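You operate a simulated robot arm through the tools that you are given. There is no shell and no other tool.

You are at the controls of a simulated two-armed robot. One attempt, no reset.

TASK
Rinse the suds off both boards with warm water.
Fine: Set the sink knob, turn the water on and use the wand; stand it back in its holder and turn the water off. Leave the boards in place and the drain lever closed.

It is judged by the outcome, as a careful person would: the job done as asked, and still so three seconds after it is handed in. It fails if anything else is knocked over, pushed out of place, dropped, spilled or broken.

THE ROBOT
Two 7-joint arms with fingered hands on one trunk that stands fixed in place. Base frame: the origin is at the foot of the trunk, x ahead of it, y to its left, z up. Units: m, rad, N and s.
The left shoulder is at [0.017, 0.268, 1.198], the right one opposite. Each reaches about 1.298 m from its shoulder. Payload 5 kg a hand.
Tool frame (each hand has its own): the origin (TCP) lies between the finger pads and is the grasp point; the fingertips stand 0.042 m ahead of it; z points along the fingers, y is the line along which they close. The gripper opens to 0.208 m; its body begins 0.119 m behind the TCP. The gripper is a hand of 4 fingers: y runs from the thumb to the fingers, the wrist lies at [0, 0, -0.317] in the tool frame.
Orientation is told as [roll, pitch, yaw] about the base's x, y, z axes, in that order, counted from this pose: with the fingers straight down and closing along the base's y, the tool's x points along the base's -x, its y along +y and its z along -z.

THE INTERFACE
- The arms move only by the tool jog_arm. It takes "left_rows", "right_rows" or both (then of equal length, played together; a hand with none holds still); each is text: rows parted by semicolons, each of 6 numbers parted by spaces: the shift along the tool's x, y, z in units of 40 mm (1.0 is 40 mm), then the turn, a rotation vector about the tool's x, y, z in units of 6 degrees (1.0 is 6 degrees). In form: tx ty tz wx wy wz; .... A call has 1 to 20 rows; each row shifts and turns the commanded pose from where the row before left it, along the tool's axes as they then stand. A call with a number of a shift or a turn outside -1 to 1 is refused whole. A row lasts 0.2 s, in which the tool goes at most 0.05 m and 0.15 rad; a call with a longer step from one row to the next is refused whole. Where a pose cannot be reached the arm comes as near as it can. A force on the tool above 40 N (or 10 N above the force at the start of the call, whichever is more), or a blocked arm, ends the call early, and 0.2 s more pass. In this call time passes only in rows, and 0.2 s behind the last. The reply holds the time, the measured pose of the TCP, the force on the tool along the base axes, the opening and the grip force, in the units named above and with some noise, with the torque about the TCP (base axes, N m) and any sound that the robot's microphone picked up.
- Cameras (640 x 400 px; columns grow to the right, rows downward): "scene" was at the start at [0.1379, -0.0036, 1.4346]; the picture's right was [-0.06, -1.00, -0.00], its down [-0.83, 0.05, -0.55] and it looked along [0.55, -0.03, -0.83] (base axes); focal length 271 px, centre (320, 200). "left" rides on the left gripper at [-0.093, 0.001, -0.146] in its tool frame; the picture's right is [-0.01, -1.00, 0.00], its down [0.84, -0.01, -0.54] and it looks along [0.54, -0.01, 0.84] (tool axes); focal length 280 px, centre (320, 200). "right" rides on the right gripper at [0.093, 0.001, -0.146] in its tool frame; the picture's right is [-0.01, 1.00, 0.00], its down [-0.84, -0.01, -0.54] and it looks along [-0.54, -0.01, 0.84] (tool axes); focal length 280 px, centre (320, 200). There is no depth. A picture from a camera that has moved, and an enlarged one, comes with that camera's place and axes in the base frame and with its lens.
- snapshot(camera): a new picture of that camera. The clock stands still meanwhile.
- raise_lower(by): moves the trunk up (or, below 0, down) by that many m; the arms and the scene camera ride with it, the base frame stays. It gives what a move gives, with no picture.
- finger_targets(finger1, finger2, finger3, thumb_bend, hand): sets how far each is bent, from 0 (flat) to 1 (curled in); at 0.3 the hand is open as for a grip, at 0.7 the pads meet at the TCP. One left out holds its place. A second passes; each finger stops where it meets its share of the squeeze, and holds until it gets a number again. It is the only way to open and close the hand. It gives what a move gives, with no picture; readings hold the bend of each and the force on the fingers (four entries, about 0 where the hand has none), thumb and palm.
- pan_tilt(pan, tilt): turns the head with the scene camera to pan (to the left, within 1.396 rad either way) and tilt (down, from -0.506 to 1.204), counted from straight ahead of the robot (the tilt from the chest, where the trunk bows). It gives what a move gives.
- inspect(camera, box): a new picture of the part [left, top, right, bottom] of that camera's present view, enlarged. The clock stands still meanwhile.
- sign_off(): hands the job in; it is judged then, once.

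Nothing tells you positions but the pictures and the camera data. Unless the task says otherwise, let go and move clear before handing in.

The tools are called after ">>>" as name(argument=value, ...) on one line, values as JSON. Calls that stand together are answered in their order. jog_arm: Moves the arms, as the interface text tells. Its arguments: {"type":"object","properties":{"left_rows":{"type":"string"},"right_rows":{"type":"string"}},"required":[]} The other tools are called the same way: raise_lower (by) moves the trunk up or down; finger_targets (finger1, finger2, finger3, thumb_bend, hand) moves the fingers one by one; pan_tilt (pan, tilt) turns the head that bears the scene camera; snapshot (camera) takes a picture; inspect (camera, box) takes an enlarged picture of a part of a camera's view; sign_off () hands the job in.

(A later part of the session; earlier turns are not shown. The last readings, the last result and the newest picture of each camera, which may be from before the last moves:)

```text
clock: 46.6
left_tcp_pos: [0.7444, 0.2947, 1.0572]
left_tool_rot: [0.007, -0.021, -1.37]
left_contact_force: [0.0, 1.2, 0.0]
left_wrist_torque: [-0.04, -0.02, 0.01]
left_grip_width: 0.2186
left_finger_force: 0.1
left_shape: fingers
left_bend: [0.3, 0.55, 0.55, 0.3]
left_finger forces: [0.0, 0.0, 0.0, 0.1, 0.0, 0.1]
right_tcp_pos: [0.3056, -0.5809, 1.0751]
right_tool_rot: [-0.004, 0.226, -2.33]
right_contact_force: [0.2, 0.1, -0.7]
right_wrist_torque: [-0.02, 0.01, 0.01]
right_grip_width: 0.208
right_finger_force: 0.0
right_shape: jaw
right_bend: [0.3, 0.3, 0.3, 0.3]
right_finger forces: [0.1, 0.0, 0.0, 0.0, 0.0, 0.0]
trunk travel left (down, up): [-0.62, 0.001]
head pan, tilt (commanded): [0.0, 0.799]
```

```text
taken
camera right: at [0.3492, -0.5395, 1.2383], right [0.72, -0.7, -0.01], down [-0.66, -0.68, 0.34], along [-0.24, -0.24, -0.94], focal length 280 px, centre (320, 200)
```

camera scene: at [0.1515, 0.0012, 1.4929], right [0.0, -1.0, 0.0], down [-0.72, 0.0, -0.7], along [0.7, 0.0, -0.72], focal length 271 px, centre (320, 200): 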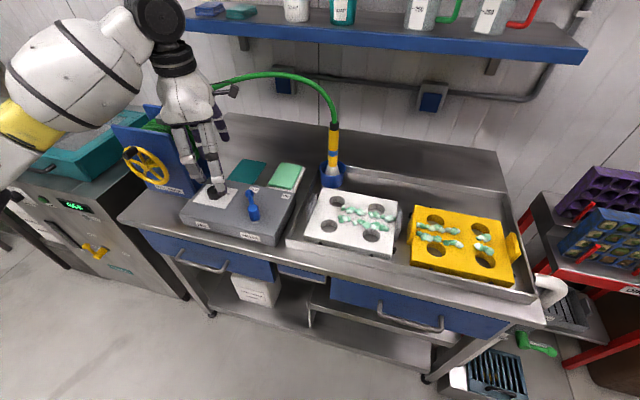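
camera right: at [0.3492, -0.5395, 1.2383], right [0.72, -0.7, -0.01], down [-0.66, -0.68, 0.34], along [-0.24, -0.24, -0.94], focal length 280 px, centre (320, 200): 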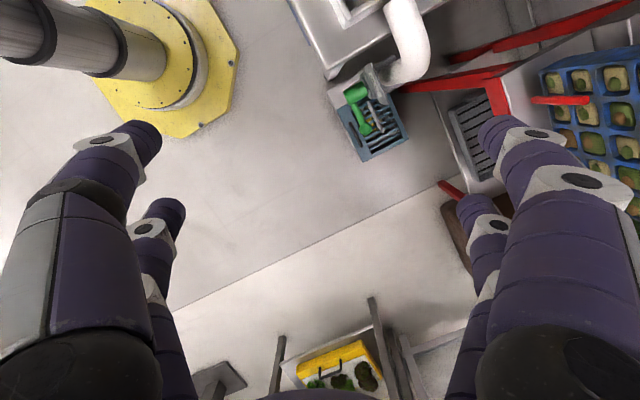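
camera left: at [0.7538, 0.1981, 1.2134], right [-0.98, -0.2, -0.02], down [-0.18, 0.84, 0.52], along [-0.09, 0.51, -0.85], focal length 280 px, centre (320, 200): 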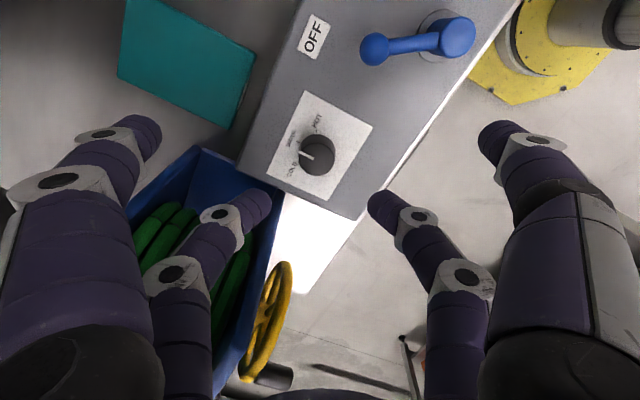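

Everything on the bench is unchanged and the right arm is parked. Next, the water lever with the left hand: I'll pinch finger2/finger3 into a poker and bring it above-left of the blue ball (≈(0.711, 0.203, 0.942)).

>>> finger_targets(hand="left", finger2=0.68, finger3=0.68)

>>> jog_arm(left_rows="-0.59 -0.45 0.225 0 0 0;-0.59 -0.45 0.225 0 0 0;-0.59 -0.45 0.225 0 0 0")

>>> snapshot(camera="left")

>>> inspect(camera="scene", box=[150, 110, 320, 240])

```text
clock: 47.6
left_tcp_pos: [0.7444, 0.2949, 1.0578]
left_tool_rot: [0.006, -0.021, -1.369]
left_contact_force: [-0.4, -0.2, -0.3]
left_wrist_torque: [0.02, 0.02, 0.01]
left_grip_width: 0.2183
left_finger_force: 0.1
left_shape: fingers
left_bend: [0.3, 0.68, 0.68, 0.3]
left_finger forces: [0.0, 0.0, 0.0, 0.1, 0.0, 0.1]
right_tcp_pos: [0.3056, -0.5808, 1.0756]
right_tool_rot: [-0.004, 0.224, -2.329]
right_contact_force: [1.1, -0.2, 0.8]
right_wrist_torque: [-0.04, 0.01, -0.02]
right_grip_width: 0.2081
right_finger_force: 0.0
right_shape: jaw
right_bend: [0.3, 0.3, 0.3, 0.3]
right_finger forces: [0.2, 0.1, 0.0, 0.1, 0.0, 0.0]
trunk travel left (down, up): [-0.62, 0.001]
head pan, tilt (commanded): [0.0, 0.799]
```

```text
clock: 48.5
left_tcp_pos: [0.7057, 0.2142, 1.0322]
left_tool_rot: [0.006, -0.022, -1.368]
left_contact_force: [-0.2, -0.4, -0.7]
left_wrist_torque: [0.04, 0.01, 0.03]
left_grip_width: 0.2183
left_finger_force: 0.3
left_shape: fingers
left_bend: [0.3, 0.68, 0.68, 0.3]
left_finger forces: [0.0, 0.0, 0.0, 0.0, 0.0, 0.0]
right_tcp_pos: [0.3057, -0.581, 1.0751]
right_tool_rot: [-0.006, 0.224, -2.333]
right_contact_force: [0.6, 0.3, 0.7]
right_wrist_torque: [0.04, 0.01, 0.04]
right_grip_width: 0.2081
right_finger_force: 0.0
right_shape: jaw
right_bend: [0.3, 0.3, 0.3, 0.3]
right_finger forces: [0.1, 0.1, 0.0, 0.0, 0.0, 0.0]
trunk travel left (down, up): [-0.62, 0.001]
head pan, tilt (commanded): [0.0, 0.799]
```

```text
taken
camera left: at [0.724, 0.1251, 1.1796], right [-0.98, -0.21, -0.01], down [-0.19, 0.83, 0.52], along [-0.11, 0.51, -0.85], focal length 280 px, centre (320, 200)
```

left: 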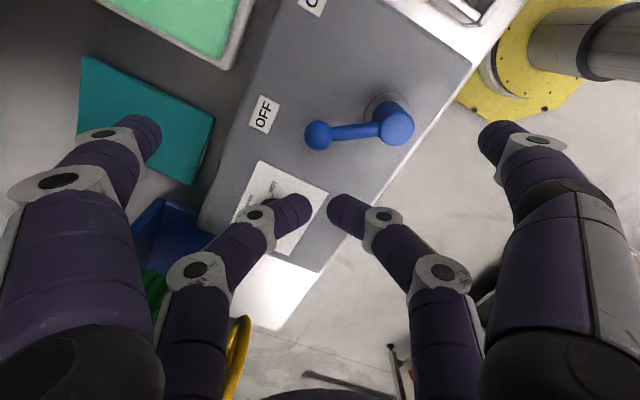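

```text
3.08 times, centred on (235, 175) of scene
camera zoom: at [0.1515, 0.0006, 1.4929], right [0.0, -1.0, 0.0], down [-0.72, 0.0, -0.7], along [0.7, 0.0, -0.72], focal length 834 px, centre (582, 277)
```

zoom: 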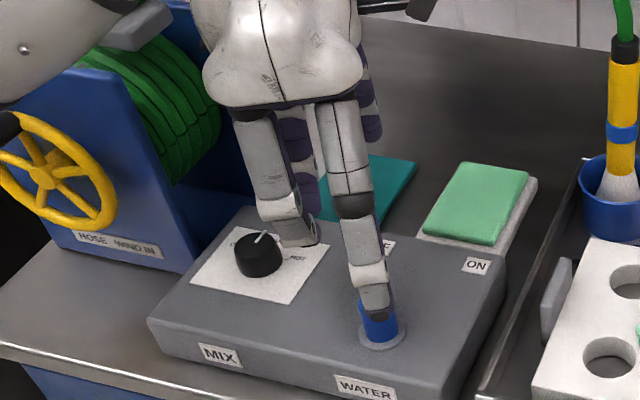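

The poker is just left of the ball with clearance. I'll lower it beside the ball, then begin pushing it toward ON in small steps.

>>> jog_arm(left_rows="0 0 0.75 0 0 0;0 0 0.75 0 0 0")

>>> jog_arm(left_rows="-0.39 0.02 0 0 0 0;-0.39 0.02 0 0 0 0;-0.39 -0.02 0 0 0 0")

>>> snapshot(camera="left")

```text
clock: 49.0
left_tcp_pos: [0.7075, 0.2133, 0.9711]
left_tool_rot: [0.006, -0.019, -1.368]
left_contact_force: [0.9, 0.4, 1.0]
left_wrist_torque: [-0.05, 0.08, -0.03]
left_grip_width: 0.2183
left_finger_force: 0.0
left_shape: fingers
left_bend: [0.3, 0.68, 0.68, 0.3]
left_finger forces: [0.0, 0.0, 0.0, 0.1, 0.0, 0.0]
right_tcp_pos: [0.3056, -0.5802, 1.0741]
right_tool_rot: [-0.005, 0.222, -2.329]
right_contact_force: [0.8, 0.4, 0.2]
right_wrist_torque: [-0.04, 0.1, 0.01]
right_grip_width: 0.2081
right_finger_force: 0.1
right_shape: jaw
right_bend: [0.3, 0.3, 0.3, 0.3]
right_finger forces: [0.0, 0.1, 0.0, 0.1, 0.0, 0.1]
trunk travel left (down, up): [-0.62, 0.001]
head pan, tilt (commanded): [0.0, 0.799]
```

```text
clock: 49.9
left_tcp_pos: [0.7162, 0.1667, 0.9722]
left_tool_rot: [0.004, -0.021, -1.37]
left_contact_force: [-0.7, 0.4, 0.0]
left_wrist_torque: [0.0, -0.03, -0.02]
left_grip_width: 0.2182
left_finger_force: 0.1
left_shape: fingers
left_bend: [0.3, 0.68, 0.68, 0.3]
left_finger forces: [0.1, 0.0, 0.1, 0.0, 0.0, 0.0]
right_tcp_pos: [0.3052, -0.58, 1.0752]
right_tool_rot: [-0.006, 0.223, -2.331]
right_contact_force: [0.2, -0.5, -0.5]
right_wrist_torque: [0.07, -0.02, -0.02]
right_grip_width: 0.2081
right_finger_force: 0.1
right_shape: jaw
right_bend: [0.3, 0.3, 0.3, 0.3]
right_finger forces: [0.1, 0.0, 0.1, 0.0, 0.0, 0.0]
trunk travel left (down, up): [-0.62, 0.001]
head pan, tilt (commanded): [0.0, 0.799]
```

```text
taken
camera left: at [0.7341, 0.0779, 1.1199], right [-0.98, -0.21, -0.01], down [-0.19, 0.83, 0.52], along [-0.11, 0.51, -0.85], focal length 280 px, centre (320, 200)
```

left: 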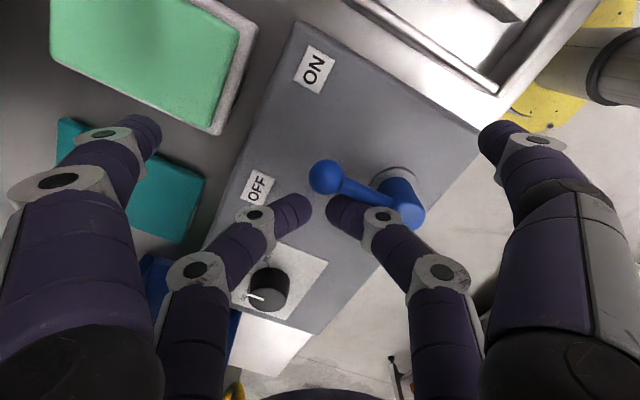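

The lever moves easily. Continue along the arc toward ON.

>>> jog_arm(left_rows="-0.33 -0.15 0 0 0 0;-0.33 -0.2 0 0 0 0;-0.33 -0.22 0 0 0 0")

>>> snapshot(camera="left")

>>> snapshot(camera="scene")

```text
clock: 50.6
left_tcp_pos: [0.7026, 0.1249, 0.9723]
left_tool_rot: [0.009, -0.018, -1.367]
left_contact_force: [6.2, 13.9, 11.7]
left_wrist_torque: [0.57, 0.07, -0.31]
left_grip_width: 0.2184
left_finger_force: 10.7
left_shape: fingers
left_bend: [0.3, 0.67, 0.73, 0.3]
left_finger forces: [0.0, 0.1, 22.0, 0.0, 0.0, 0.0]
right_tcp_pos: [0.3058, -0.5803, 1.0756]
right_tool_rot: [-0.005, 0.224, -2.33]
right_contact_force: [0.6, 0.3, -0.1]
right_wrist_torque: [-0.03, 0.01, 0.02]
right_grip_width: 0.2082
right_finger_force: 0.0
right_shape: jaw
right_bend: [0.3, 0.3, 0.3, 0.3]
right_finger forces: [0.1, 0.1, 0.0, 0.1, 0.1, 0.1]
trunk travel left (down, up): [-0.62, 0.001]
head pan, tilt (commanded): [0.0, 0.799]
```

```text
taken
camera left: at [0.7207, 0.0368, 1.1209], right [-0.98, -0.22, -0.01], down [-0.19, 0.83, 0.52], along [-0.11, 0.51, -0.85], focal length 280 px, centre (320, 200)
```

left: 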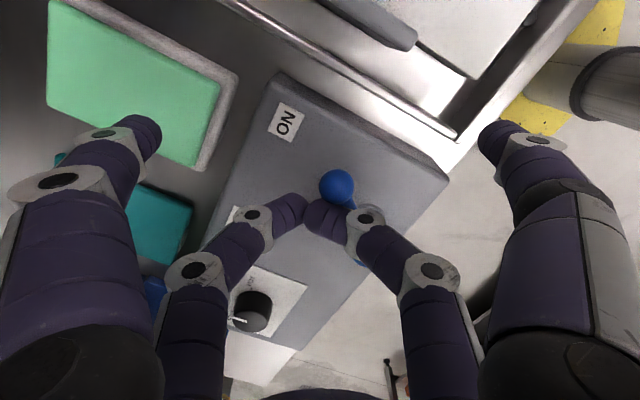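

```text
taken
camera scene: at [0.151, 0.0022, 1.493], right [0.0, -1.0, 0.0], down [-0.72, 0.0, -0.7], along [0.7, 0.0, -0.72], focal length 271 px, centre (320, 200)
```

scene: 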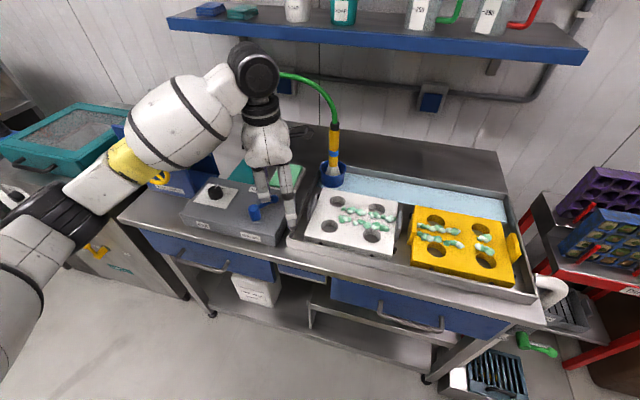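

The lever has reached its stop at ON (22 N on finger3) and light-blue water is showing in the sink. Since the drain stays closed I must be brisk; let me inspect the water state (the clock stands still).

>>> inspect(camera="scene", box=[230, 100, 540, 310])

>>> inspect(camera="scene", box=[230, 110, 350, 220])

>>> inspect(camera="left", box=[220, 80, 460, 280])

```text
1.90 times, centred on (385, 205) of scene
camera zoom: at [0.151, 0.0022, 1.493], right [0.0, -1.0, 0.0], down [-0.72, 0.0, -0.7], along [0.7, 0.0, -0.72], focal length 516 px, centre (196, 190)
```

zoom: 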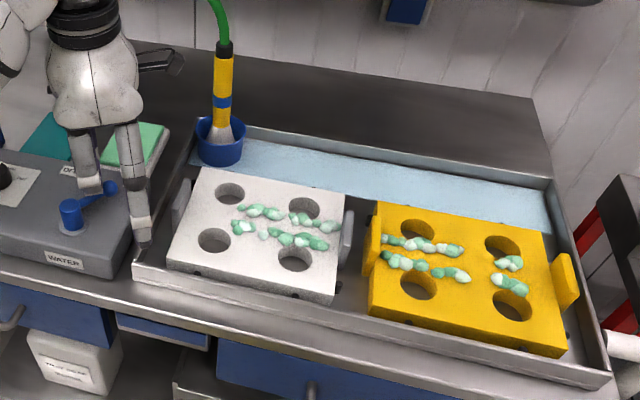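

```text
3.64 times, centred on (290, 165) of scene
camera zoom: at [0.151, 0.0022, 1.493], right [0.0, -1.0, 0.0], down [-0.72, 0.0, -0.7], along [0.7, 0.0, -0.72], focal length 986 px, centre (429, 327)
```

zoom: 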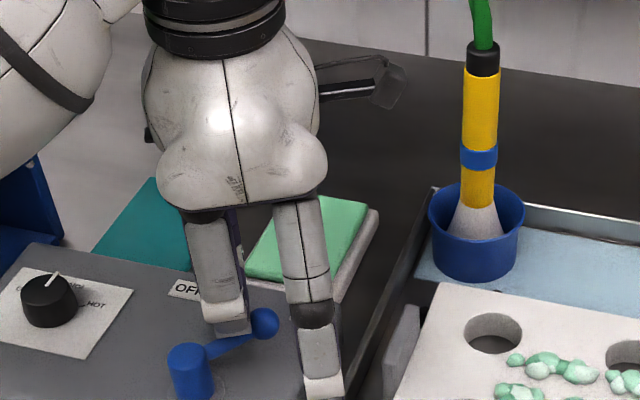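

```text
2.00 times, centred on (340, 180) of left
camera zoom: at [0.7207, 0.0368, 1.1209], right [-0.98, -0.22, -0.01], down [-0.19, 0.83, 0.52], along [-0.11, 0.51, -0.85], focal length 561 px, centre (280, 240)
```

zoom: 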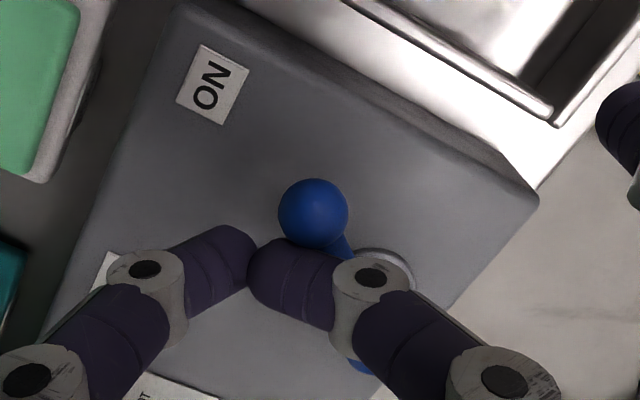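

The lever rests firmly at ON (swing symmetric about the box axis) and there is a thin film of water in the sink. Now, briskly: back off the lever, rise, and turn the left hand to a forward-right horizontal pose aimed at the wand.

>>> jog_arm(left_rows="0.49 0.1 -0.75 0 0 0;0.25 0.05 -0.9 0 0 0;0 0 0 0 0 -0.925;0 0 0 0 0 -0.925;0 0 0 0 0 -0.925;0 0 0 0 0 -0.925;0 0 0 0 0 -0.925;0 0 0 0 0 -0.925;-0.25 -0.065 -0.085 0 -1 0;-0.258 -0.065 -0.058 0 -1 0;-0.262 -0.065 -0.031 0 -1 0;-0.264 -0.065 -0.004 0 -1 0;-0.263 -0.065 0.024 0 -1 0;-0.259 -0.065 0.051 0 -1 0;-0.252 -0.065 0.078 0 -1 0;-0.243 -0.065 0.104 0 -1 0;-0.23 -0.065 0.129 0 -1 0;-0.216 -0.065 0.152 0 -1 0;-0.199 -0.065 0.174 0 -1 0;-0.179 -0.065 0.194 0 -1 0")

>>> snapshot(camera="left")

>>> snapshot(camera="scene")

```text
clock: 54.9
left_tcp_pos: [0.7645, 0.0496, 1.081]
left_tool_rot: [-0.018, -1.281, -0.771]
left_contact_force: [0.8, 0.4, 0.8]
left_wrist_torque: [0.03, 0.08, -0.04]
left_grip_width: 0.2186
left_finger_force: 0.0
left_shape: fingers
left_bend: [0.3, 0.68, 0.68, 0.3]
left_finger forces: [0.1, 0.0, 0.1, 0.0, 0.0, 0.0]
right_tcp_pos: [0.3073, -0.5814, 1.0758]
right_tool_rot: [-0.006, 0.223, -2.33]
right_contact_force: [-0.4, 0.2, 0.2]
right_wrist_torque: [-0.01, 0.03, 0.04]
right_grip_width: 0.2083
right_finger_force: 0.1
right_shape: jaw
right_bend: [0.3, 0.3, 0.3, 0.3]
right_finger forces: [0.1, 0.0, 0.0, 0.1, 0.0, 0.0]
trunk travel left (down, up): [-0.62, 0.001]
head pan, tilt (commanded): [0.0, 0.799]
```

```text
taken
camera left: at [0.6853, 0.1301, 1.2136], right [-0.71, -0.71, 0.02], down [-0.55, 0.53, -0.65], along [0.45, -0.47, -0.76], focal length 280 px, centre (320, 200)
```

left: 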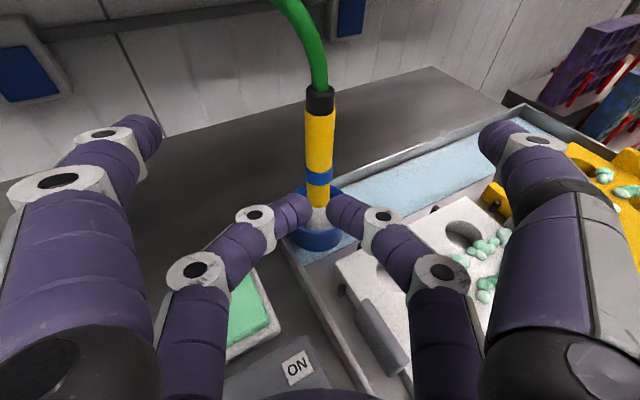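

```text
taken
camera scene: at [0.1516, 0.0014, 1.4929], right [0.0, -1.0, 0.0], down [-0.72, 0.0, -0.7], along [0.7, 0.0, -0.72], focal length 271 px, centre (320, 200)
```

scene: 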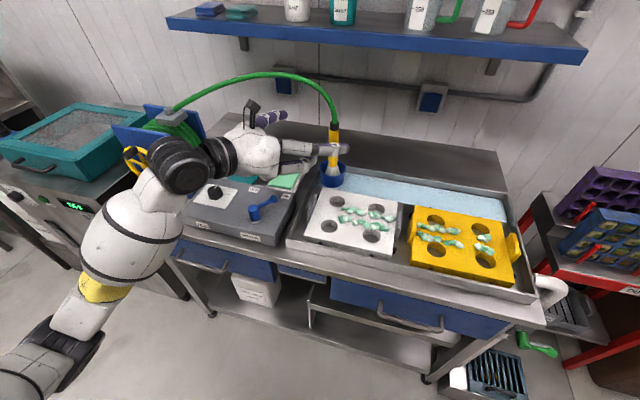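

Well placed: the wand is centred in the left hand's view. Opening the fingers, then advancing onto the wand.

>>> finger_targets(hand="left", finger2=0.35, finger3=0.35, finger1=0.35, thumb_bend=0.35)

>>> jog_arm(left_rows="0.14 0 0.86 0 0 0;0.14 0 0.86 0 0 0;0.14 0 0.86 0 0 0;0.14 0 0.82 0 0 0")

>>> snapshot(camera="left")

>>> snapshot(camera="scene")

```text
clock: 55.9
left_tcp_pos: [0.7639, 0.0478, 1.0816]
left_tool_rot: [-0.018, -1.279, -0.77]
left_contact_force: [1.0, 0.8, 0.0]
left_wrist_torque: [-0.04, -0.03, -0.01]
left_grip_width: 0.1932
left_finger_force: 0.1
left_shape: fingers
left_bend: [0.35, 0.35, 0.35, 0.35]
left_finger forces: [0.1, 0.0, 0.1, 0.0, 0.0, 0.1]
right_tcp_pos: [0.3064, -0.5816, 1.0747]
right_tool_rot: [-0.005, 0.222, -2.33]
right_contact_force: [-0.1, -0.5, -0.7]
right_wrist_torque: [0.03, 0.03, 0.04]
right_grip_width: 0.2078
right_finger_force: 0.1
right_shape: jaw
right_bend: [0.3, 0.3, 0.3, 0.3]
right_finger forces: [0.0, 0.0, 0.1, 0.0, 0.0, 0.1]
trunk travel left (down, up): [-0.62, 0.001]
head pan, tilt (commanded): [0.0, 0.799]
```

```text
clock: 56.9
left_tcp_pos: [0.8524, -0.0388, 1.0206]
left_tool_rot: [-0.019, -1.278, -0.769]
left_contact_force: [0.7, -0.6, 0.1]
left_wrist_torque: [-0.03, 0.01, -0.06]
left_grip_width: 0.1932
left_finger_force: 0.0
left_shape: fingers
left_bend: [0.35, 0.35, 0.35, 0.35]
left_finger forces: [0.0, 0.1, 0.1, 0.0, 0.0, 0.0]
right_tcp_pos: [0.3061, -0.5822, 1.0737]
right_tool_rot: [-0.005, 0.222, -2.33]
right_contact_force: [-0.1, -0.7, 0.2]
right_wrist_torque: [0.08, 0.05, 0.03]
right_grip_width: 0.208
right_finger_force: 0.0
right_shape: jaw
right_bend: [0.3, 0.3, 0.3, 0.3]
right_finger forces: [0.0, 0.0, 0.0, 0.0, 0.0, 0.0]
trunk travel left (down, up): [-0.62, 0.001]
head pan, tilt (commanded): [0.0, 0.799]
```

```text
taken
camera left: at [0.7723, 0.042, 1.1522], right [-0.71, -0.71, 0.02], down [-0.55, 0.53, -0.65], along [0.45, -0.47, -0.76], focal length 280 px, centre (320, 200)
```

left: 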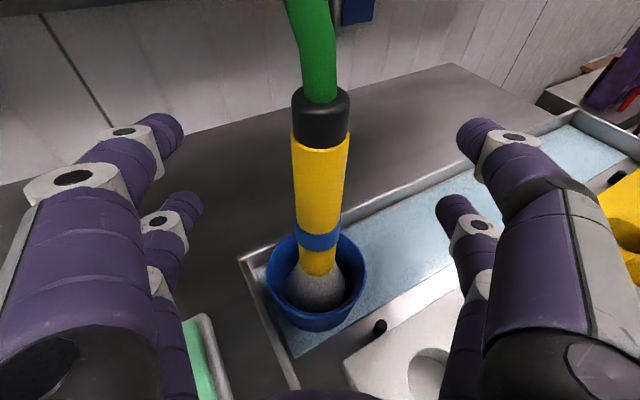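

```text
taken
camera scene: at [0.1518, 0.0007, 1.4928], right [0.0, -1.0, 0.0], down [-0.72, 0.0, -0.7], along [0.7, 0.0, -0.72], focal length 271 px, centre (320, 200)
```

scene: 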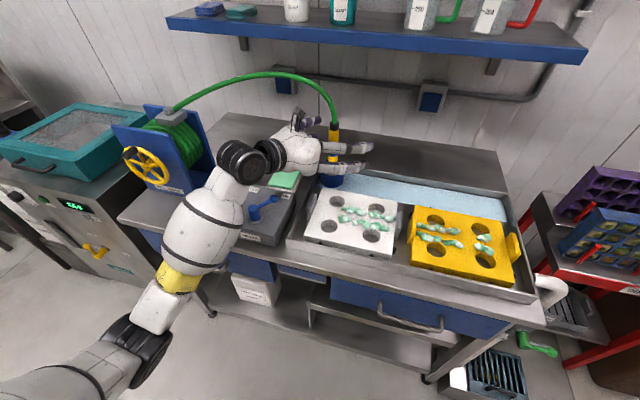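

The wand is centred between the fingers. Closing the grip.

>>> finger_targets(hand="left", finger1=0.76, finger2=0.76, finger3=0.76, thumb_bend=0.76)

>>> snapshot(camera="left")

```text
clock: 57.9
left_tcp_pos: [0.8508, -0.0389, 1.0206]
left_tool_rot: [-0.02, -1.279, -0.769]
left_contact_force: [0.6, -0.6, -0.3]
left_wrist_torque: [-0.01, -0.05, 0.02]
left_grip_width: 0.0052
left_finger_force: 0.1
left_shape: fingers
left_bend: [0.73, 0.73, 0.74, 0.73]
left_finger forces: [0.0, 0.0, 0.0, 0.0, 0.0, 0.1]
right_tcp_pos: [0.3049, -0.5819, 1.0749]
right_tool_rot: [-0.004, 0.224, -2.331]
right_contact_force: [0.0, 0.2, 0.0]
right_wrist_torque: [0.02, 0.04, -0.01]
right_grip_width: 0.208
right_finger_force: 0.0
right_shape: jaw
right_bend: [0.3, 0.3, 0.3, 0.3]
right_finger forces: [0.0, 0.1, 0.0, 0.0, 0.0, 0.0]
trunk travel left (down, up): [-0.62, 0.001]
head pan, tilt (commanded): [0.0, 0.799]
```

```text
taken
camera left: at [0.7718, 0.0422, 1.1525], right [-0.71, -0.71, 0.02], down [-0.55, 0.53, -0.65], along [0.45, -0.47, -0.76], focal length 280 px, centre (320, 200)
```

left: 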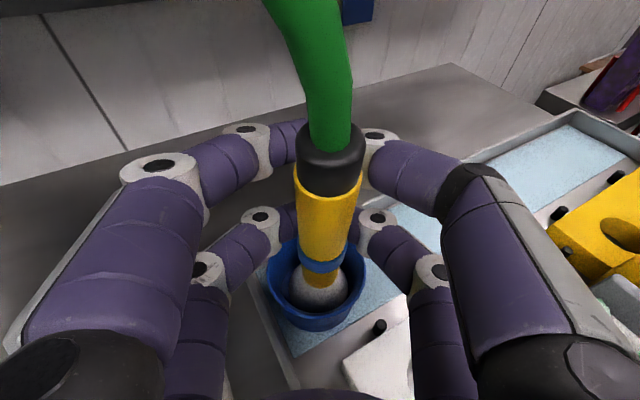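

The tips met just beyond the wand without gripping it (the wand sits a little too deep in the hand). I'll reopen and look before backing off a few centimetres.

>>> finger_targets(hand="left", finger1=0.45, finger2=0.45, finger3=0.45, thumb_bend=0.45)

>>> snapshot(camera="left")

>>> inspect(camera="scene", box=[260, 80, 420, 220])

```text
clock: 58.9
left_tcp_pos: [0.8507, -0.0384, 1.0206]
left_tool_rot: [-0.018, -1.278, -0.768]
left_contact_force: [0.1, -0.3, -0.4]
left_wrist_torque: [0.03, 0.0, -0.02]
left_grip_width: 0.1391
left_finger_force: 0.0
left_shape: fingers
left_bend: [0.45, 0.45, 0.45, 0.45]
left_finger forces: [0.0, 0.0, 0.1, 0.0, 0.1, 0.0]
right_tcp_pos: [0.3057, -0.5812, 1.0752]
right_tool_rot: [-0.006, 0.225, -2.329]
right_contact_force: [-0.7, 0.1, 0.0]
right_wrist_torque: [0.02, 0.05, 0.02]
right_grip_width: 0.2079
right_finger_force: 0.1
right_shape: jaw
right_bend: [0.3, 0.3, 0.3, 0.3]
right_finger forces: [0.0, 0.1, 0.0, 0.1, 0.0, 0.0]
trunk travel left (down, up): [-0.62, 0.001]
head pan, tilt (commanded): [0.0, 0.799]
```

```text
taken
camera left: at [0.7717, 0.0424, 1.1527], right [-0.71, -0.71, 0.02], down [-0.55, 0.53, -0.65], along [0.45, -0.47, -0.76], focal length 280 px, centre (320, 200)
```

left: 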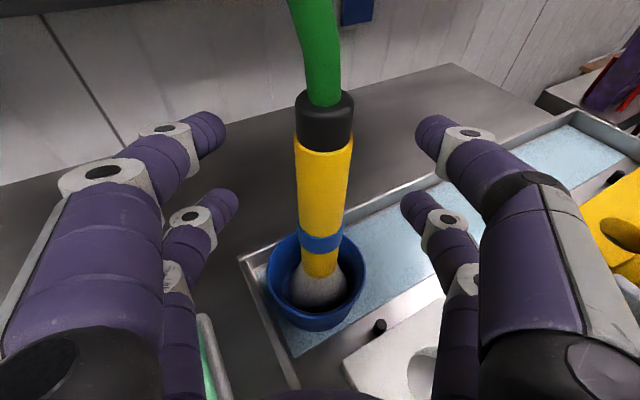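

```text
2.86 times, centred on (340, 150) of scene
camera zoom: at [0.1514, 0.0013, 1.4929], right [0.0, -1.0, 0.0], down [-0.72, 0.0, -0.7], along [0.7, 0.0, -0.72], focal length 774 px, centre (263, 343)
```

zoom: 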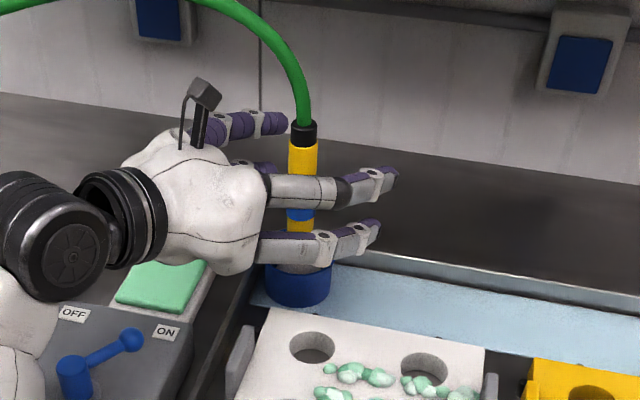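

The wand stands undisturbed at (0.853, −0.039). I'll back the hand 3.5 cm so the wand lies at the fingertip pads and regrip.

>>> jog_arm(left_rows="0 0 -0.87 0 0 0")

>>> finger_targets(hand="left", finger1=0.76, finger2=0.76, finger3=0.76, thumb_bend=0.76)

>>> snapshot(camera="left")

```text
clock: 59.2
left_tcp_pos: [0.8269, -0.0155, 1.0301]
left_tool_rot: [-0.019, -1.277, -0.77]
left_contact_force: [0.1, 0.1, -0.2]
left_wrist_torque: [0.0, 0.01, -0.04]
left_grip_width: 0.1392
left_finger_force: 0.1
left_shape: fingers
left_bend: [0.45, 0.45, 0.45, 0.45]
left_finger forces: [0.0, 0.1, 0.0, 0.0, 0.0, 0.0]
right_tcp_pos: [0.3062, -0.5807, 1.0758]
right_tool_rot: [-0.005, 0.223, -2.33]
right_contact_force: [0.2, 0.1, -0.6]
right_wrist_torque: [0.01, 0.0, -0.02]
right_grip_width: 0.2081
right_finger_force: 0.0
right_shape: jaw
right_bend: [0.3, 0.3, 0.3, 0.3]
right_finger forces: [0.0, 0.0, 0.0, 0.0, 0.1, 0.0]
trunk travel left (down, up): [-0.62, 0.001]
head pan, tilt (commanded): [0.0, 0.799]
```

```text
clock: 60.2
left_tcp_pos: [0.8273, -0.016, 1.0311]
left_tool_rot: [-0.019, -1.28, -0.77]
left_contact_force: [-0.8, 0.9, 5.8]
left_wrist_torque: [0.25, -0.13, 0.07]
left_grip_width: 0.0342
left_finger_force: 25.8
left_shape: fingers
left_bend: [0.6, 0.63, 0.73, 0.68]
left_finger forces: [12.0, 12.7, 9.8, 0.0, 16.7, 0.0]
right_tcp_pos: [0.3054, -0.5815, 1.0759]
right_tool_rot: [-0.005, 0.223, -2.331]
right_contact_force: [0.1, 0.2, -0.3]
right_wrist_torque: [-0.02, -0.02, 0.0]
right_grip_width: 0.208
right_finger_force: 0.1
right_shape: jaw
right_bend: [0.3, 0.3, 0.3, 0.3]
right_finger forces: [0.0, 0.1, 0.0, 0.0, 0.0, 0.0]
trunk travel left (down, up): [-0.62, 0.001]
head pan, tilt (commanded): [0.0, 0.799]
```

```text
taken
camera left: at [0.7477, 0.0664, 1.1634], right [-0.71, -0.71, 0.02], down [-0.55, 0.53, -0.65], along [0.45, -0.47, -0.76], focal length 280 px, centre (320, 200)
```

left: 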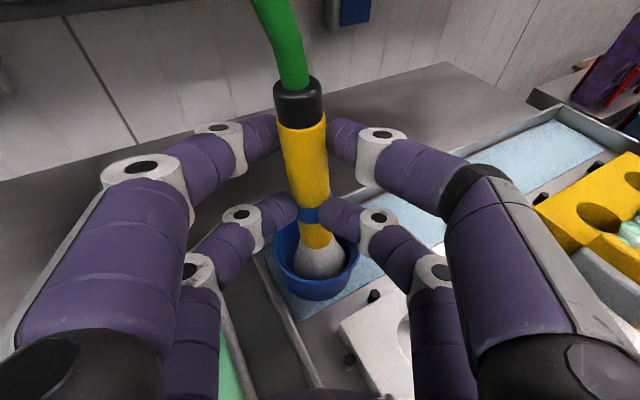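

Solid grip (12–17 N per finger) with a slight lean. Lifting the wand straight up out of the holder by 8 cm.

>>> jog_arm(left_rows="-0.958 -0.005 -0.286 0 0 0;-0.958 -0.005 -0.286 0 0 0")

>>> snapshot(camera="scene")

>>> snapshot(camera="left")

>>> inspect(camera="scene", box=[260, 80, 420, 240])

```text
clock: 60.9
left_tcp_pos: [0.827, -0.0147, 1.1079]
left_tool_rot: [-0.02, -1.275, -0.766]
left_contact_force: [0.7, -0.4, -5.6]
left_wrist_torque: [0.0, -0.05, 0.02]
left_grip_width: 0.0339
left_finger_force: 19.1
left_shape: fingers
left_bend: [0.59, 0.66, 0.76, 0.72]
left_finger forces: [13.1, 7.1, 0.1, 0.1, 17.5, 0.1]
right_tcp_pos: [0.3063, -0.581, 1.0752]
right_tool_rot: [-0.006, 0.224, -2.329]
right_contact_force: [0.3, 0.3, 0.1]
right_wrist_torque: [0.06, -0.02, -0.01]
right_grip_width: 0.2078
right_finger_force: 0.1
right_shape: jaw
right_bend: [0.3, 0.3, 0.3, 0.3]
right_finger forces: [0.0, 0.0, 0.1, 0.0, 0.0, 0.0]
trunk travel left (down, up): [-0.62, 0.001]
head pan, tilt (commanded): [0.0, 0.799]
```

```text
taken
camera scene: at [0.1515, 0.0009, 1.4929], right [0.0, -1.0, 0.0], down [-0.72, 0.0, -0.7], along [0.7, 0.0, -0.72], focal length 271 px, centre (320, 200)
```

scene: 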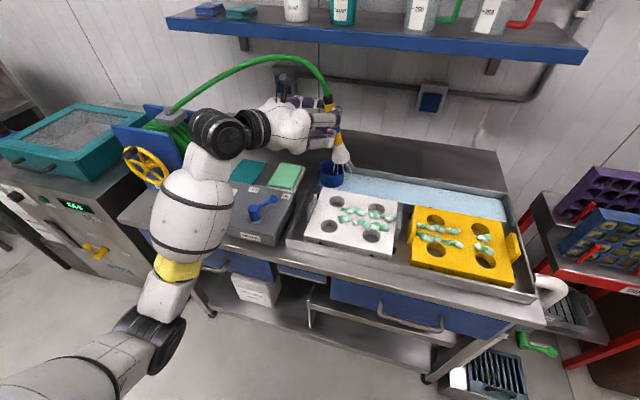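

```text
taken
camera left: at [0.7486, 0.066, 1.241], right [-0.71, -0.71, 0.02], down [-0.55, 0.53, -0.65], along [0.45, -0.47, -0.76], focal length 280 px, centre (320, 200)
```

left: 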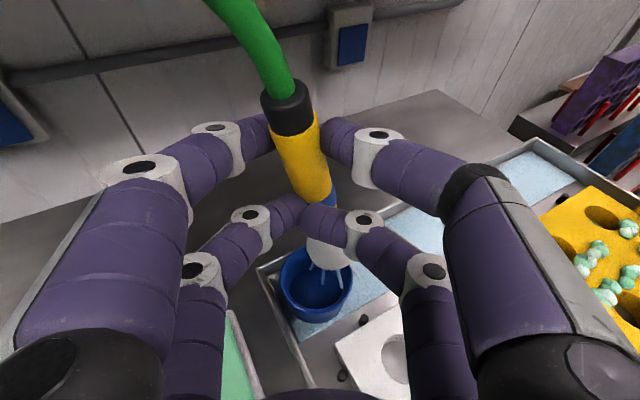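

```text
2.50 times, centred on (340, 160) of scene
camera zoom: at [0.1515, 0.0009, 1.4929], right [0.0, -1.0, 0.0], down [-0.72, 0.0, -0.7], along [0.7, 0.0, -0.72], focal length 678 px, centre (270, 300)
```

zoom: 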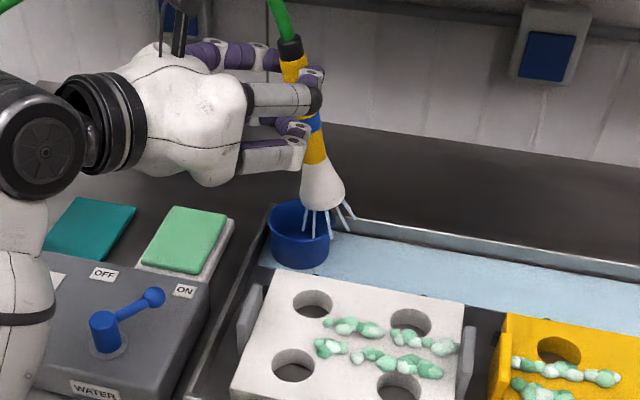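

The wand is out and spraying from its nozzle at about (0.845, −0.076, 0.955), leaning slightly right. The suds form two lines across both boards; I'll move to the start of the rear line and begin sweeping slowly.

>>> jog_arm(left_rows="0.22 -0.595 -0.735 0 0 0;0.22 -0.595 -0.735 0 0 0;0.22 -0.595 -0.735 0 0 0;0.22 -0.595 -0.735 0 0 0;-0.07 -0.438 0.2425 0 0 0;-0.07 -0.438 0.2425 0 0 0;-0.07 -0.438 0.2425 0 0 0;-0.07 -0.438 0.2425 0 0 0")

>>> snapshot(camera="scene")

>>> inspect(camera="scene", box=[270, 100, 530, 310])

```text
clock: 62.6
left_tcp_pos: [0.6516, -0.0736, 1.11]
left_tool_rot: [-0.018, -1.274, -0.77]
left_contact_force: [0.7, -0.9, -4.8]
left_wrist_torque: [0.12, 0.12, 0.01]
left_grip_width: 0.0338
left_finger_force: 18.5
left_shape: fingers
left_bend: [0.59, 0.66, 0.76, 0.72]
left_finger forces: [13.2, 7.1, 0.0, 0.1, 17.1, 0.0]
right_tcp_pos: [0.3057, -0.5822, 1.0751]
right_tool_rot: [-0.006, 0.224, -2.331]
right_contact_force: [-0.2, -0.6, -0.2]
right_wrist_torque: [0.06, 0.02, -0.01]
right_grip_width: 0.2079
right_finger_force: 0.1
right_shape: jaw
right_bend: [0.3, 0.3, 0.3, 0.3]
right_finger forces: [0.0, 0.0, 0.1, 0.0, 0.1, 0.0]
trunk travel left (down, up): [-0.62, 0.001]
head pan, tilt (commanded): [0.0, 0.799]
```

```text
taken
camera scene: at [0.1518, 0.0007, 1.4928], right [0.0, -1.0, 0.0], down [-0.72, 0.0, -0.7], along [0.7, 0.0, -0.72], focal length 271 px, centre (320, 200)
```

scene: 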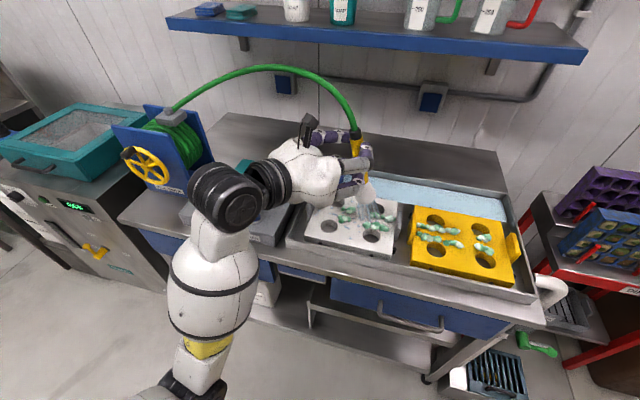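

```text
1.90 times, centred on (400, 205) of scene
camera zoom: at [0.1518, 0.0007, 1.4928], right [0.0, -1.0, 0.0], down [-0.72, 0.0, -0.7], along [0.7, 0.0, -0.72], focal length 516 px, centre (168, 190)
```

zoom: 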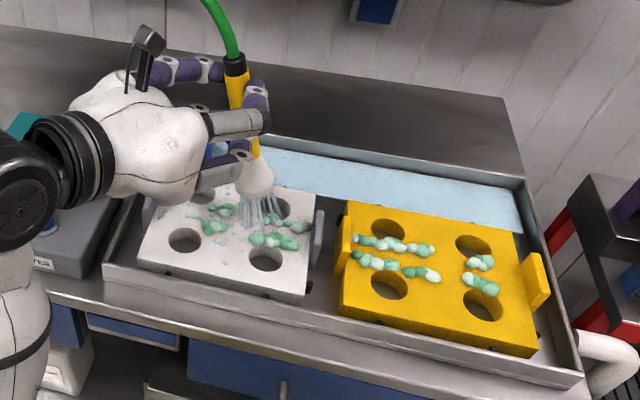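

Spray lands where predicted (≈TCP + (0.015, −0.079)). Let me zoom to see how quickly suds are washing away.

>>> inspect(camera="scene", box=[300, 170, 420, 270])

>>> snapshot(camera="left")

```text
4.00 times, centred on (360, 220) of scene
camera zoom: at [0.1518, 0.0007, 1.4928], right [0.0, -1.0, 0.0], down [-0.72, 0.0, -0.7], along [0.7, 0.0, -0.72], focal length 1084 px, centre (160, 120)
```

zoom: 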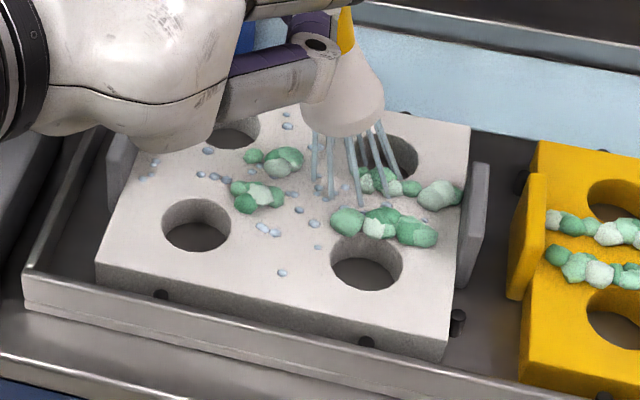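

```text
taken
camera left: at [0.574, 0.0077, 1.2421], right [-0.71, -0.71, 0.02], down [-0.55, 0.53, -0.65], along [0.45, -0.47, -0.76], focal length 280 px, centre (320, 200)
```

left: 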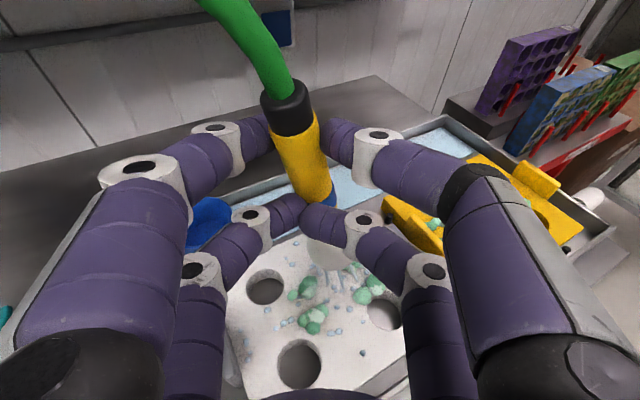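

Direct jet hits wash blobs off, but they need more dwell. I'll go slower: along the rear-right cluster of the white board, then back along the front-right cluster.

>>> jog_arm(left_rows="-0.041 -0.197 0.141 0 0 0;-0.041 -0.197 0.141 0 0 0;-0.041 -0.197 0.141 0 0 0;-0.041 -0.197 0.141 0 0 0;-0.041 -0.197 0.141 0 0 0;-0.041 -0.197 0.141 0 0 0;-0.041 -0.197 0.141 0 0 0;0.072 -0.076 -0.241 0 0 0;0.072 -0.076 -0.241 0 0 0;0.072 -0.076 -0.241 0 0 0;0.072 -0.076 -0.241 0 0 0;0.042 0.232 -0.145 0 0 0;0.042 0.232 -0.145 0 0 0;0.042 0.232 -0.145 0 0 0;0.042 0.232 -0.145 0 0 0;0.042 0.232 -0.145 0 0 0;0.042 0.232 -0.145 0 0 0")

>>> inspect(camera="scene", box=[270, 140, 470, 280])

>>> snapshot(camera="scene")

```text
clock: 66.2
left_tcp_pos: [0.6197, -0.0567, 1.1099]
left_tool_rot: [-0.02, -1.278, -0.77]
left_contact_force: [-0.1, -0.5, -3.5]
left_wrist_torque: [0.2, 0.07, -0.06]
left_grip_width: 0.0339
left_finger_force: 18.2
left_shape: fingers
left_bend: [0.59, 0.66, 0.76, 0.72]
left_finger forces: [13.1, 7.0, 0.1, 0.0, 16.9, 0.0]
right_tcp_pos: [0.3062, -0.5806, 1.0742]
right_tool_rot: [-0.004, 0.224, -2.332]
right_contact_force: [0.6, -0.4, 0.0]
right_wrist_torque: [-0.02, -0.03, -0.02]
right_grip_width: 0.2081
right_finger_force: 0.0
right_shape: jaw
right_bend: [0.3, 0.3, 0.3, 0.3]
right_finger forces: [0.0, 0.1, 0.0, 0.0, 0.1, 0.0]
trunk travel left (down, up): [-0.62, 0.001]
head pan, tilt (commanded): [0.0, 0.799]
```

```text
2.86 times, centred on (370, 210) of scene
camera zoom: at [0.1516, 0.0014, 1.4929], right [0.0, -1.0, 0.0], down [-0.72, 0.0, -0.7], along [0.7, 0.0, -0.72], focal length 774 px, centre (177, 171)
```

zoom: 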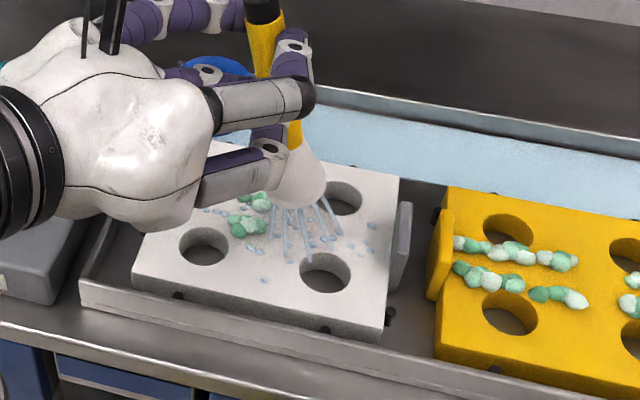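

```text
taken
camera scene: at [0.1516, 0.0014, 1.4929], right [0.0, -1.0, 0.0], down [-0.72, 0.0, -0.7], along [0.7, 0.0, -0.72], focal length 271 px, centre (320, 200)
```

scene: 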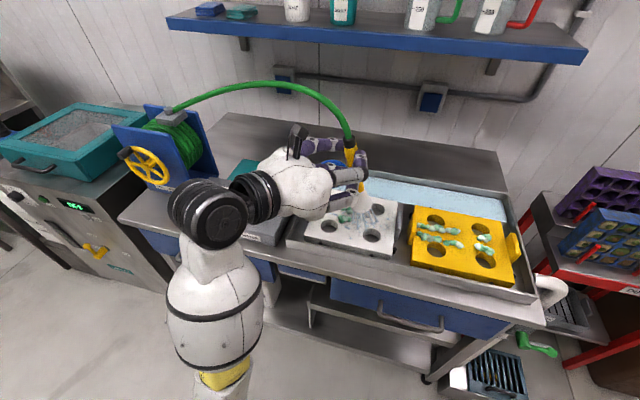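

White board's right half is clean. Now the remaining two clusters at its left.

>>> jog_arm(left_rows="0.04 0.23 -0.14 0 0 0;0.04 0.23 -0.14 0 0 0;0.04 0.23 -0.14 0 0 0;0.04 0.23 -0.14 0 0 0;0.04 0.23 -0.14 0 0 0;0.04 0.23 -0.14 0 0 0;0.04 0.23 -0.14 0 0 0;0 0 0 0 0 0;-0.056 0.142 0.185 0 0 0;-0.056 0.142 0.185 0 0 0;-0.056 0.142 0.185 0 0 0;-0.056 0.142 0.185 0 0 0;0 0 0 0 0 0;-0.046 -0.207 0.158 0 0 0;-0.046 -0.207 0.158 0 0 0;-0.046 -0.207 0.158 0 0 0;-0.046 -0.207 0.158 0 0 0")

>>> inspect(camera="scene", box=[270, 140, 470, 280])

>>> snapshot(camera="left")

```text
clock: 69.8
left_tcp_pos: [0.6684, -0.0293, 1.1097]
left_tool_rot: [-0.019, -1.277, -0.771]
left_contact_force: [-0.5, 0.0, -4.0]
left_wrist_torque: [0.17, 0.13, 0.03]
left_grip_width: 0.0338
left_finger_force: 17.7
left_shape: fingers
left_bend: [0.59, 0.66, 0.76, 0.72]
left_finger forces: [13.1, 6.8, 0.0, 0.1, 16.8, 0.0]
right_tcp_pos: [0.3058, -0.5808, 1.075]
right_tool_rot: [-0.006, 0.224, -2.329]
right_contact_force: [0.2, -0.3, 0.1]
right_wrist_torque: [0.04, 0.01, 0.02]
right_grip_width: 0.2082
right_finger_force: 0.0
right_shape: jaw
right_bend: [0.3, 0.3, 0.3, 0.3]
right_finger forces: [0.0, 0.0, 0.0, 0.1, 0.0, 0.0]
trunk travel left (down, up): [-0.62, 0.001]
head pan, tilt (commanded): [0.0, 0.799]
```

```text
2.86 times, centred on (370, 210) of scene
camera zoom: at [0.1516, 0.001, 1.4929], right [0.0, -1.0, 0.0], down [-0.72, 0.0, -0.7], along [0.7, 0.0, -0.72], focal length 774 px, centre (177, 171)
```

zoom: 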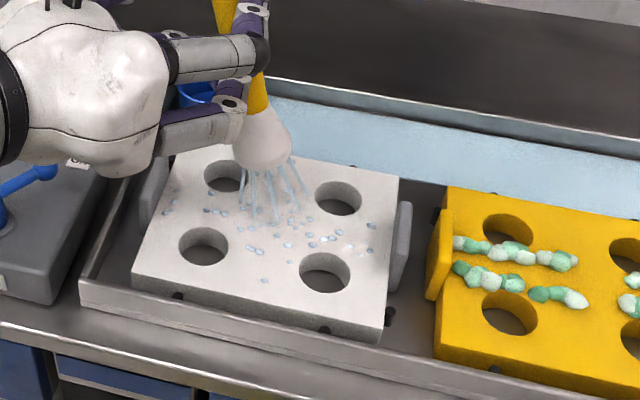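

```text
taken
camera left: at [0.5901, 0.0508, 1.2423], right [-0.71, -0.71, 0.02], down [-0.55, 0.53, -0.65], along [0.45, -0.47, -0.76], focal length 280 px, centre (320, 200)
```

left: 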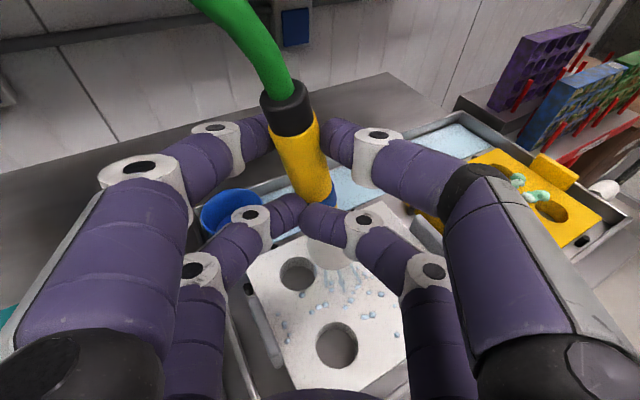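

The white board is clean. On to the yellow board's rear line.

>>> jog_arm(left_rows="-0.107 -0.759 0.373 0 0 0;-0.107 -0.759 0.373 0 0 0;-0.107 -0.759 0.373 0 0 0;-0.107 -0.759 0.373 0 0 0;-0.107 -0.759 0.373 0 0 0;-0.037 -0.191 0.128 0 0 0;-0.037 -0.191 0.128 0 0 0;-0.037 -0.191 0.128 0 0 0;-0.037 -0.191 0.128 0 0 0;-0.037 -0.191 0.128 0 0 0;-0.037 -0.191 0.128 0 0 0")

>>> snapshot(camera="scene")

>>> inspect(camera="scene", box=[370, 160, 570, 300])

```text
clock: 72.5
left_tcp_pos: [0.619, -0.2223, 1.0809]
left_tool_rot: [0.145, -1.242, -0.902]
left_contact_force: [0.7, 4.3, 22.1]
left_wrist_torque: [0.61, -0.66, 0.13]
left_grip_width: 0.0347
left_finger_force: 24.6
left_shape: fingers
left_bend: [0.6, 0.62, 0.76, 0.71]
left_finger forces: [11.5, 17.8, 0.1, 0.0, 19.9, 0.1]
right_tcp_pos: [0.305, -0.5807, 1.0754]
right_tool_rot: [-0.003, 0.225, -2.33]
right_contact_force: [0.4, -0.3, -0.3]
right_wrist_torque: [0.03, 0.06, 0.03]
right_grip_width: 0.2079
right_finger_force: 0.1
right_shape: jaw
right_bend: [0.3, 0.3, 0.3, 0.3]
right_finger forces: [0.1, 0.1, 0.0, 0.0, 0.0, 0.0]
trunk travel left (down, up): [-0.62, 0.001]
head pan, tilt (commanded): [0.0, 0.799]
stopped in row 11 (left hand): the arm was blocked; the commanded pose is now the measured one
```

```text
taken
camera scene: at [0.1506, 0.0015, 1.4929], right [0.0, -1.0, 0.0], down [-0.72, 0.0, -0.7], along [0.7, 0.0, -0.72], focal length 271 px, centre (320, 200)
```

scene: 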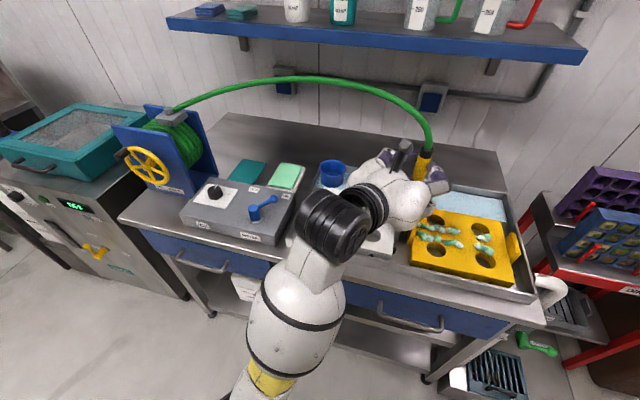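

```text
2.86 times, centred on (470, 230) of scene
camera zoom: at [0.1506, 0.0015, 1.4929], right [0.0, -1.0, 0.0], down [-0.72, 0.0, -0.7], along [0.7, 0.0, -0.72], focal length 774 px, centre (-109, 114)
```

zoom: 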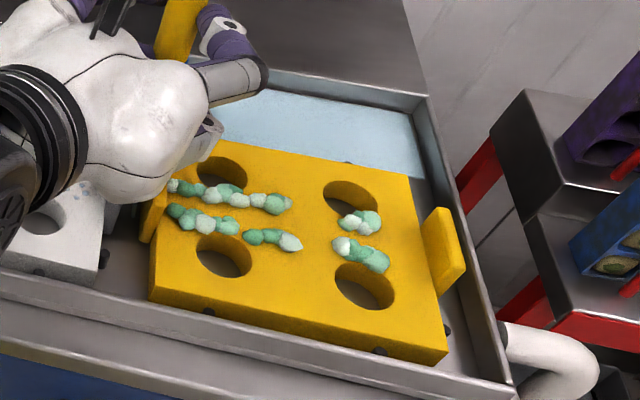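

The arm got blocked: the hand dipped ~3 cm and something is pushing up on the tool. I'll look closely before moving.

>>> snapshot(camera="left")

>>> snapshot(camera="right")

>>> inspect(camera="scene", box=[370, 120, 470, 220])

```text
taken
camera left: at [0.5373, -0.1513, 1.2157], right [-0.69, -0.72, -0.03], down [-0.55, 0.55, -0.63], along [0.47, -0.41, -0.78], focal length 280 px, centre (320, 200)
```

left: 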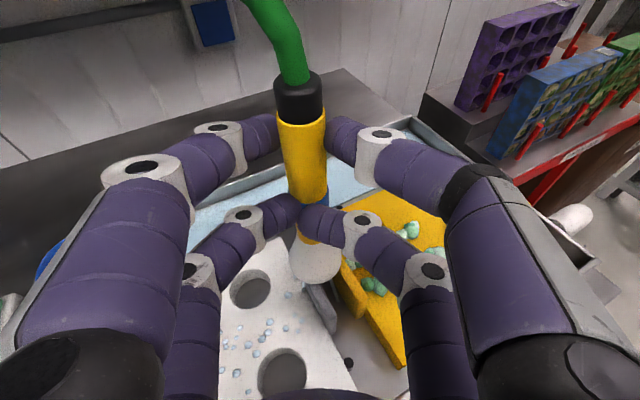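

```text
taken
camera right: at [0.3482, -0.5395, 1.2384], right [0.72, -0.7, -0.01], down [-0.66, -0.68, 0.34], along [-0.24, -0.24, -0.94], focal length 280 px, centre (320, 200)
```

right: 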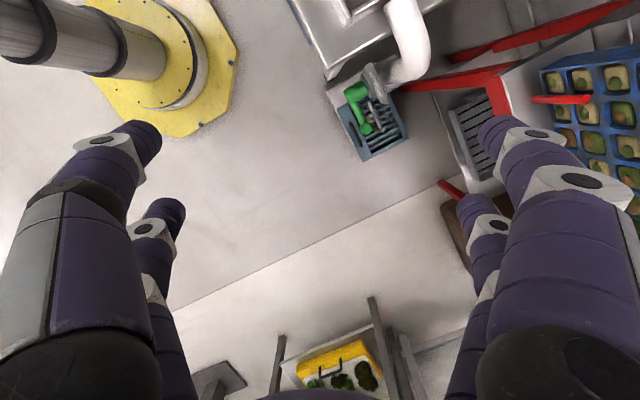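

```text
4.00 times, centred on (420, 170) of scene
camera zoom: at [0.1506, 0.0015, 1.4929], right [0.0, -1.0, 0.0], down [-0.72, 0.0, -0.7], along [0.7, 0.0, -0.72], focal length 1084 px, centre (-80, 320)
```

zoom: 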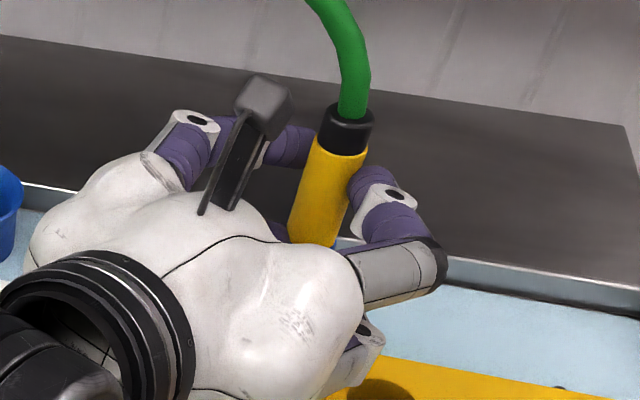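

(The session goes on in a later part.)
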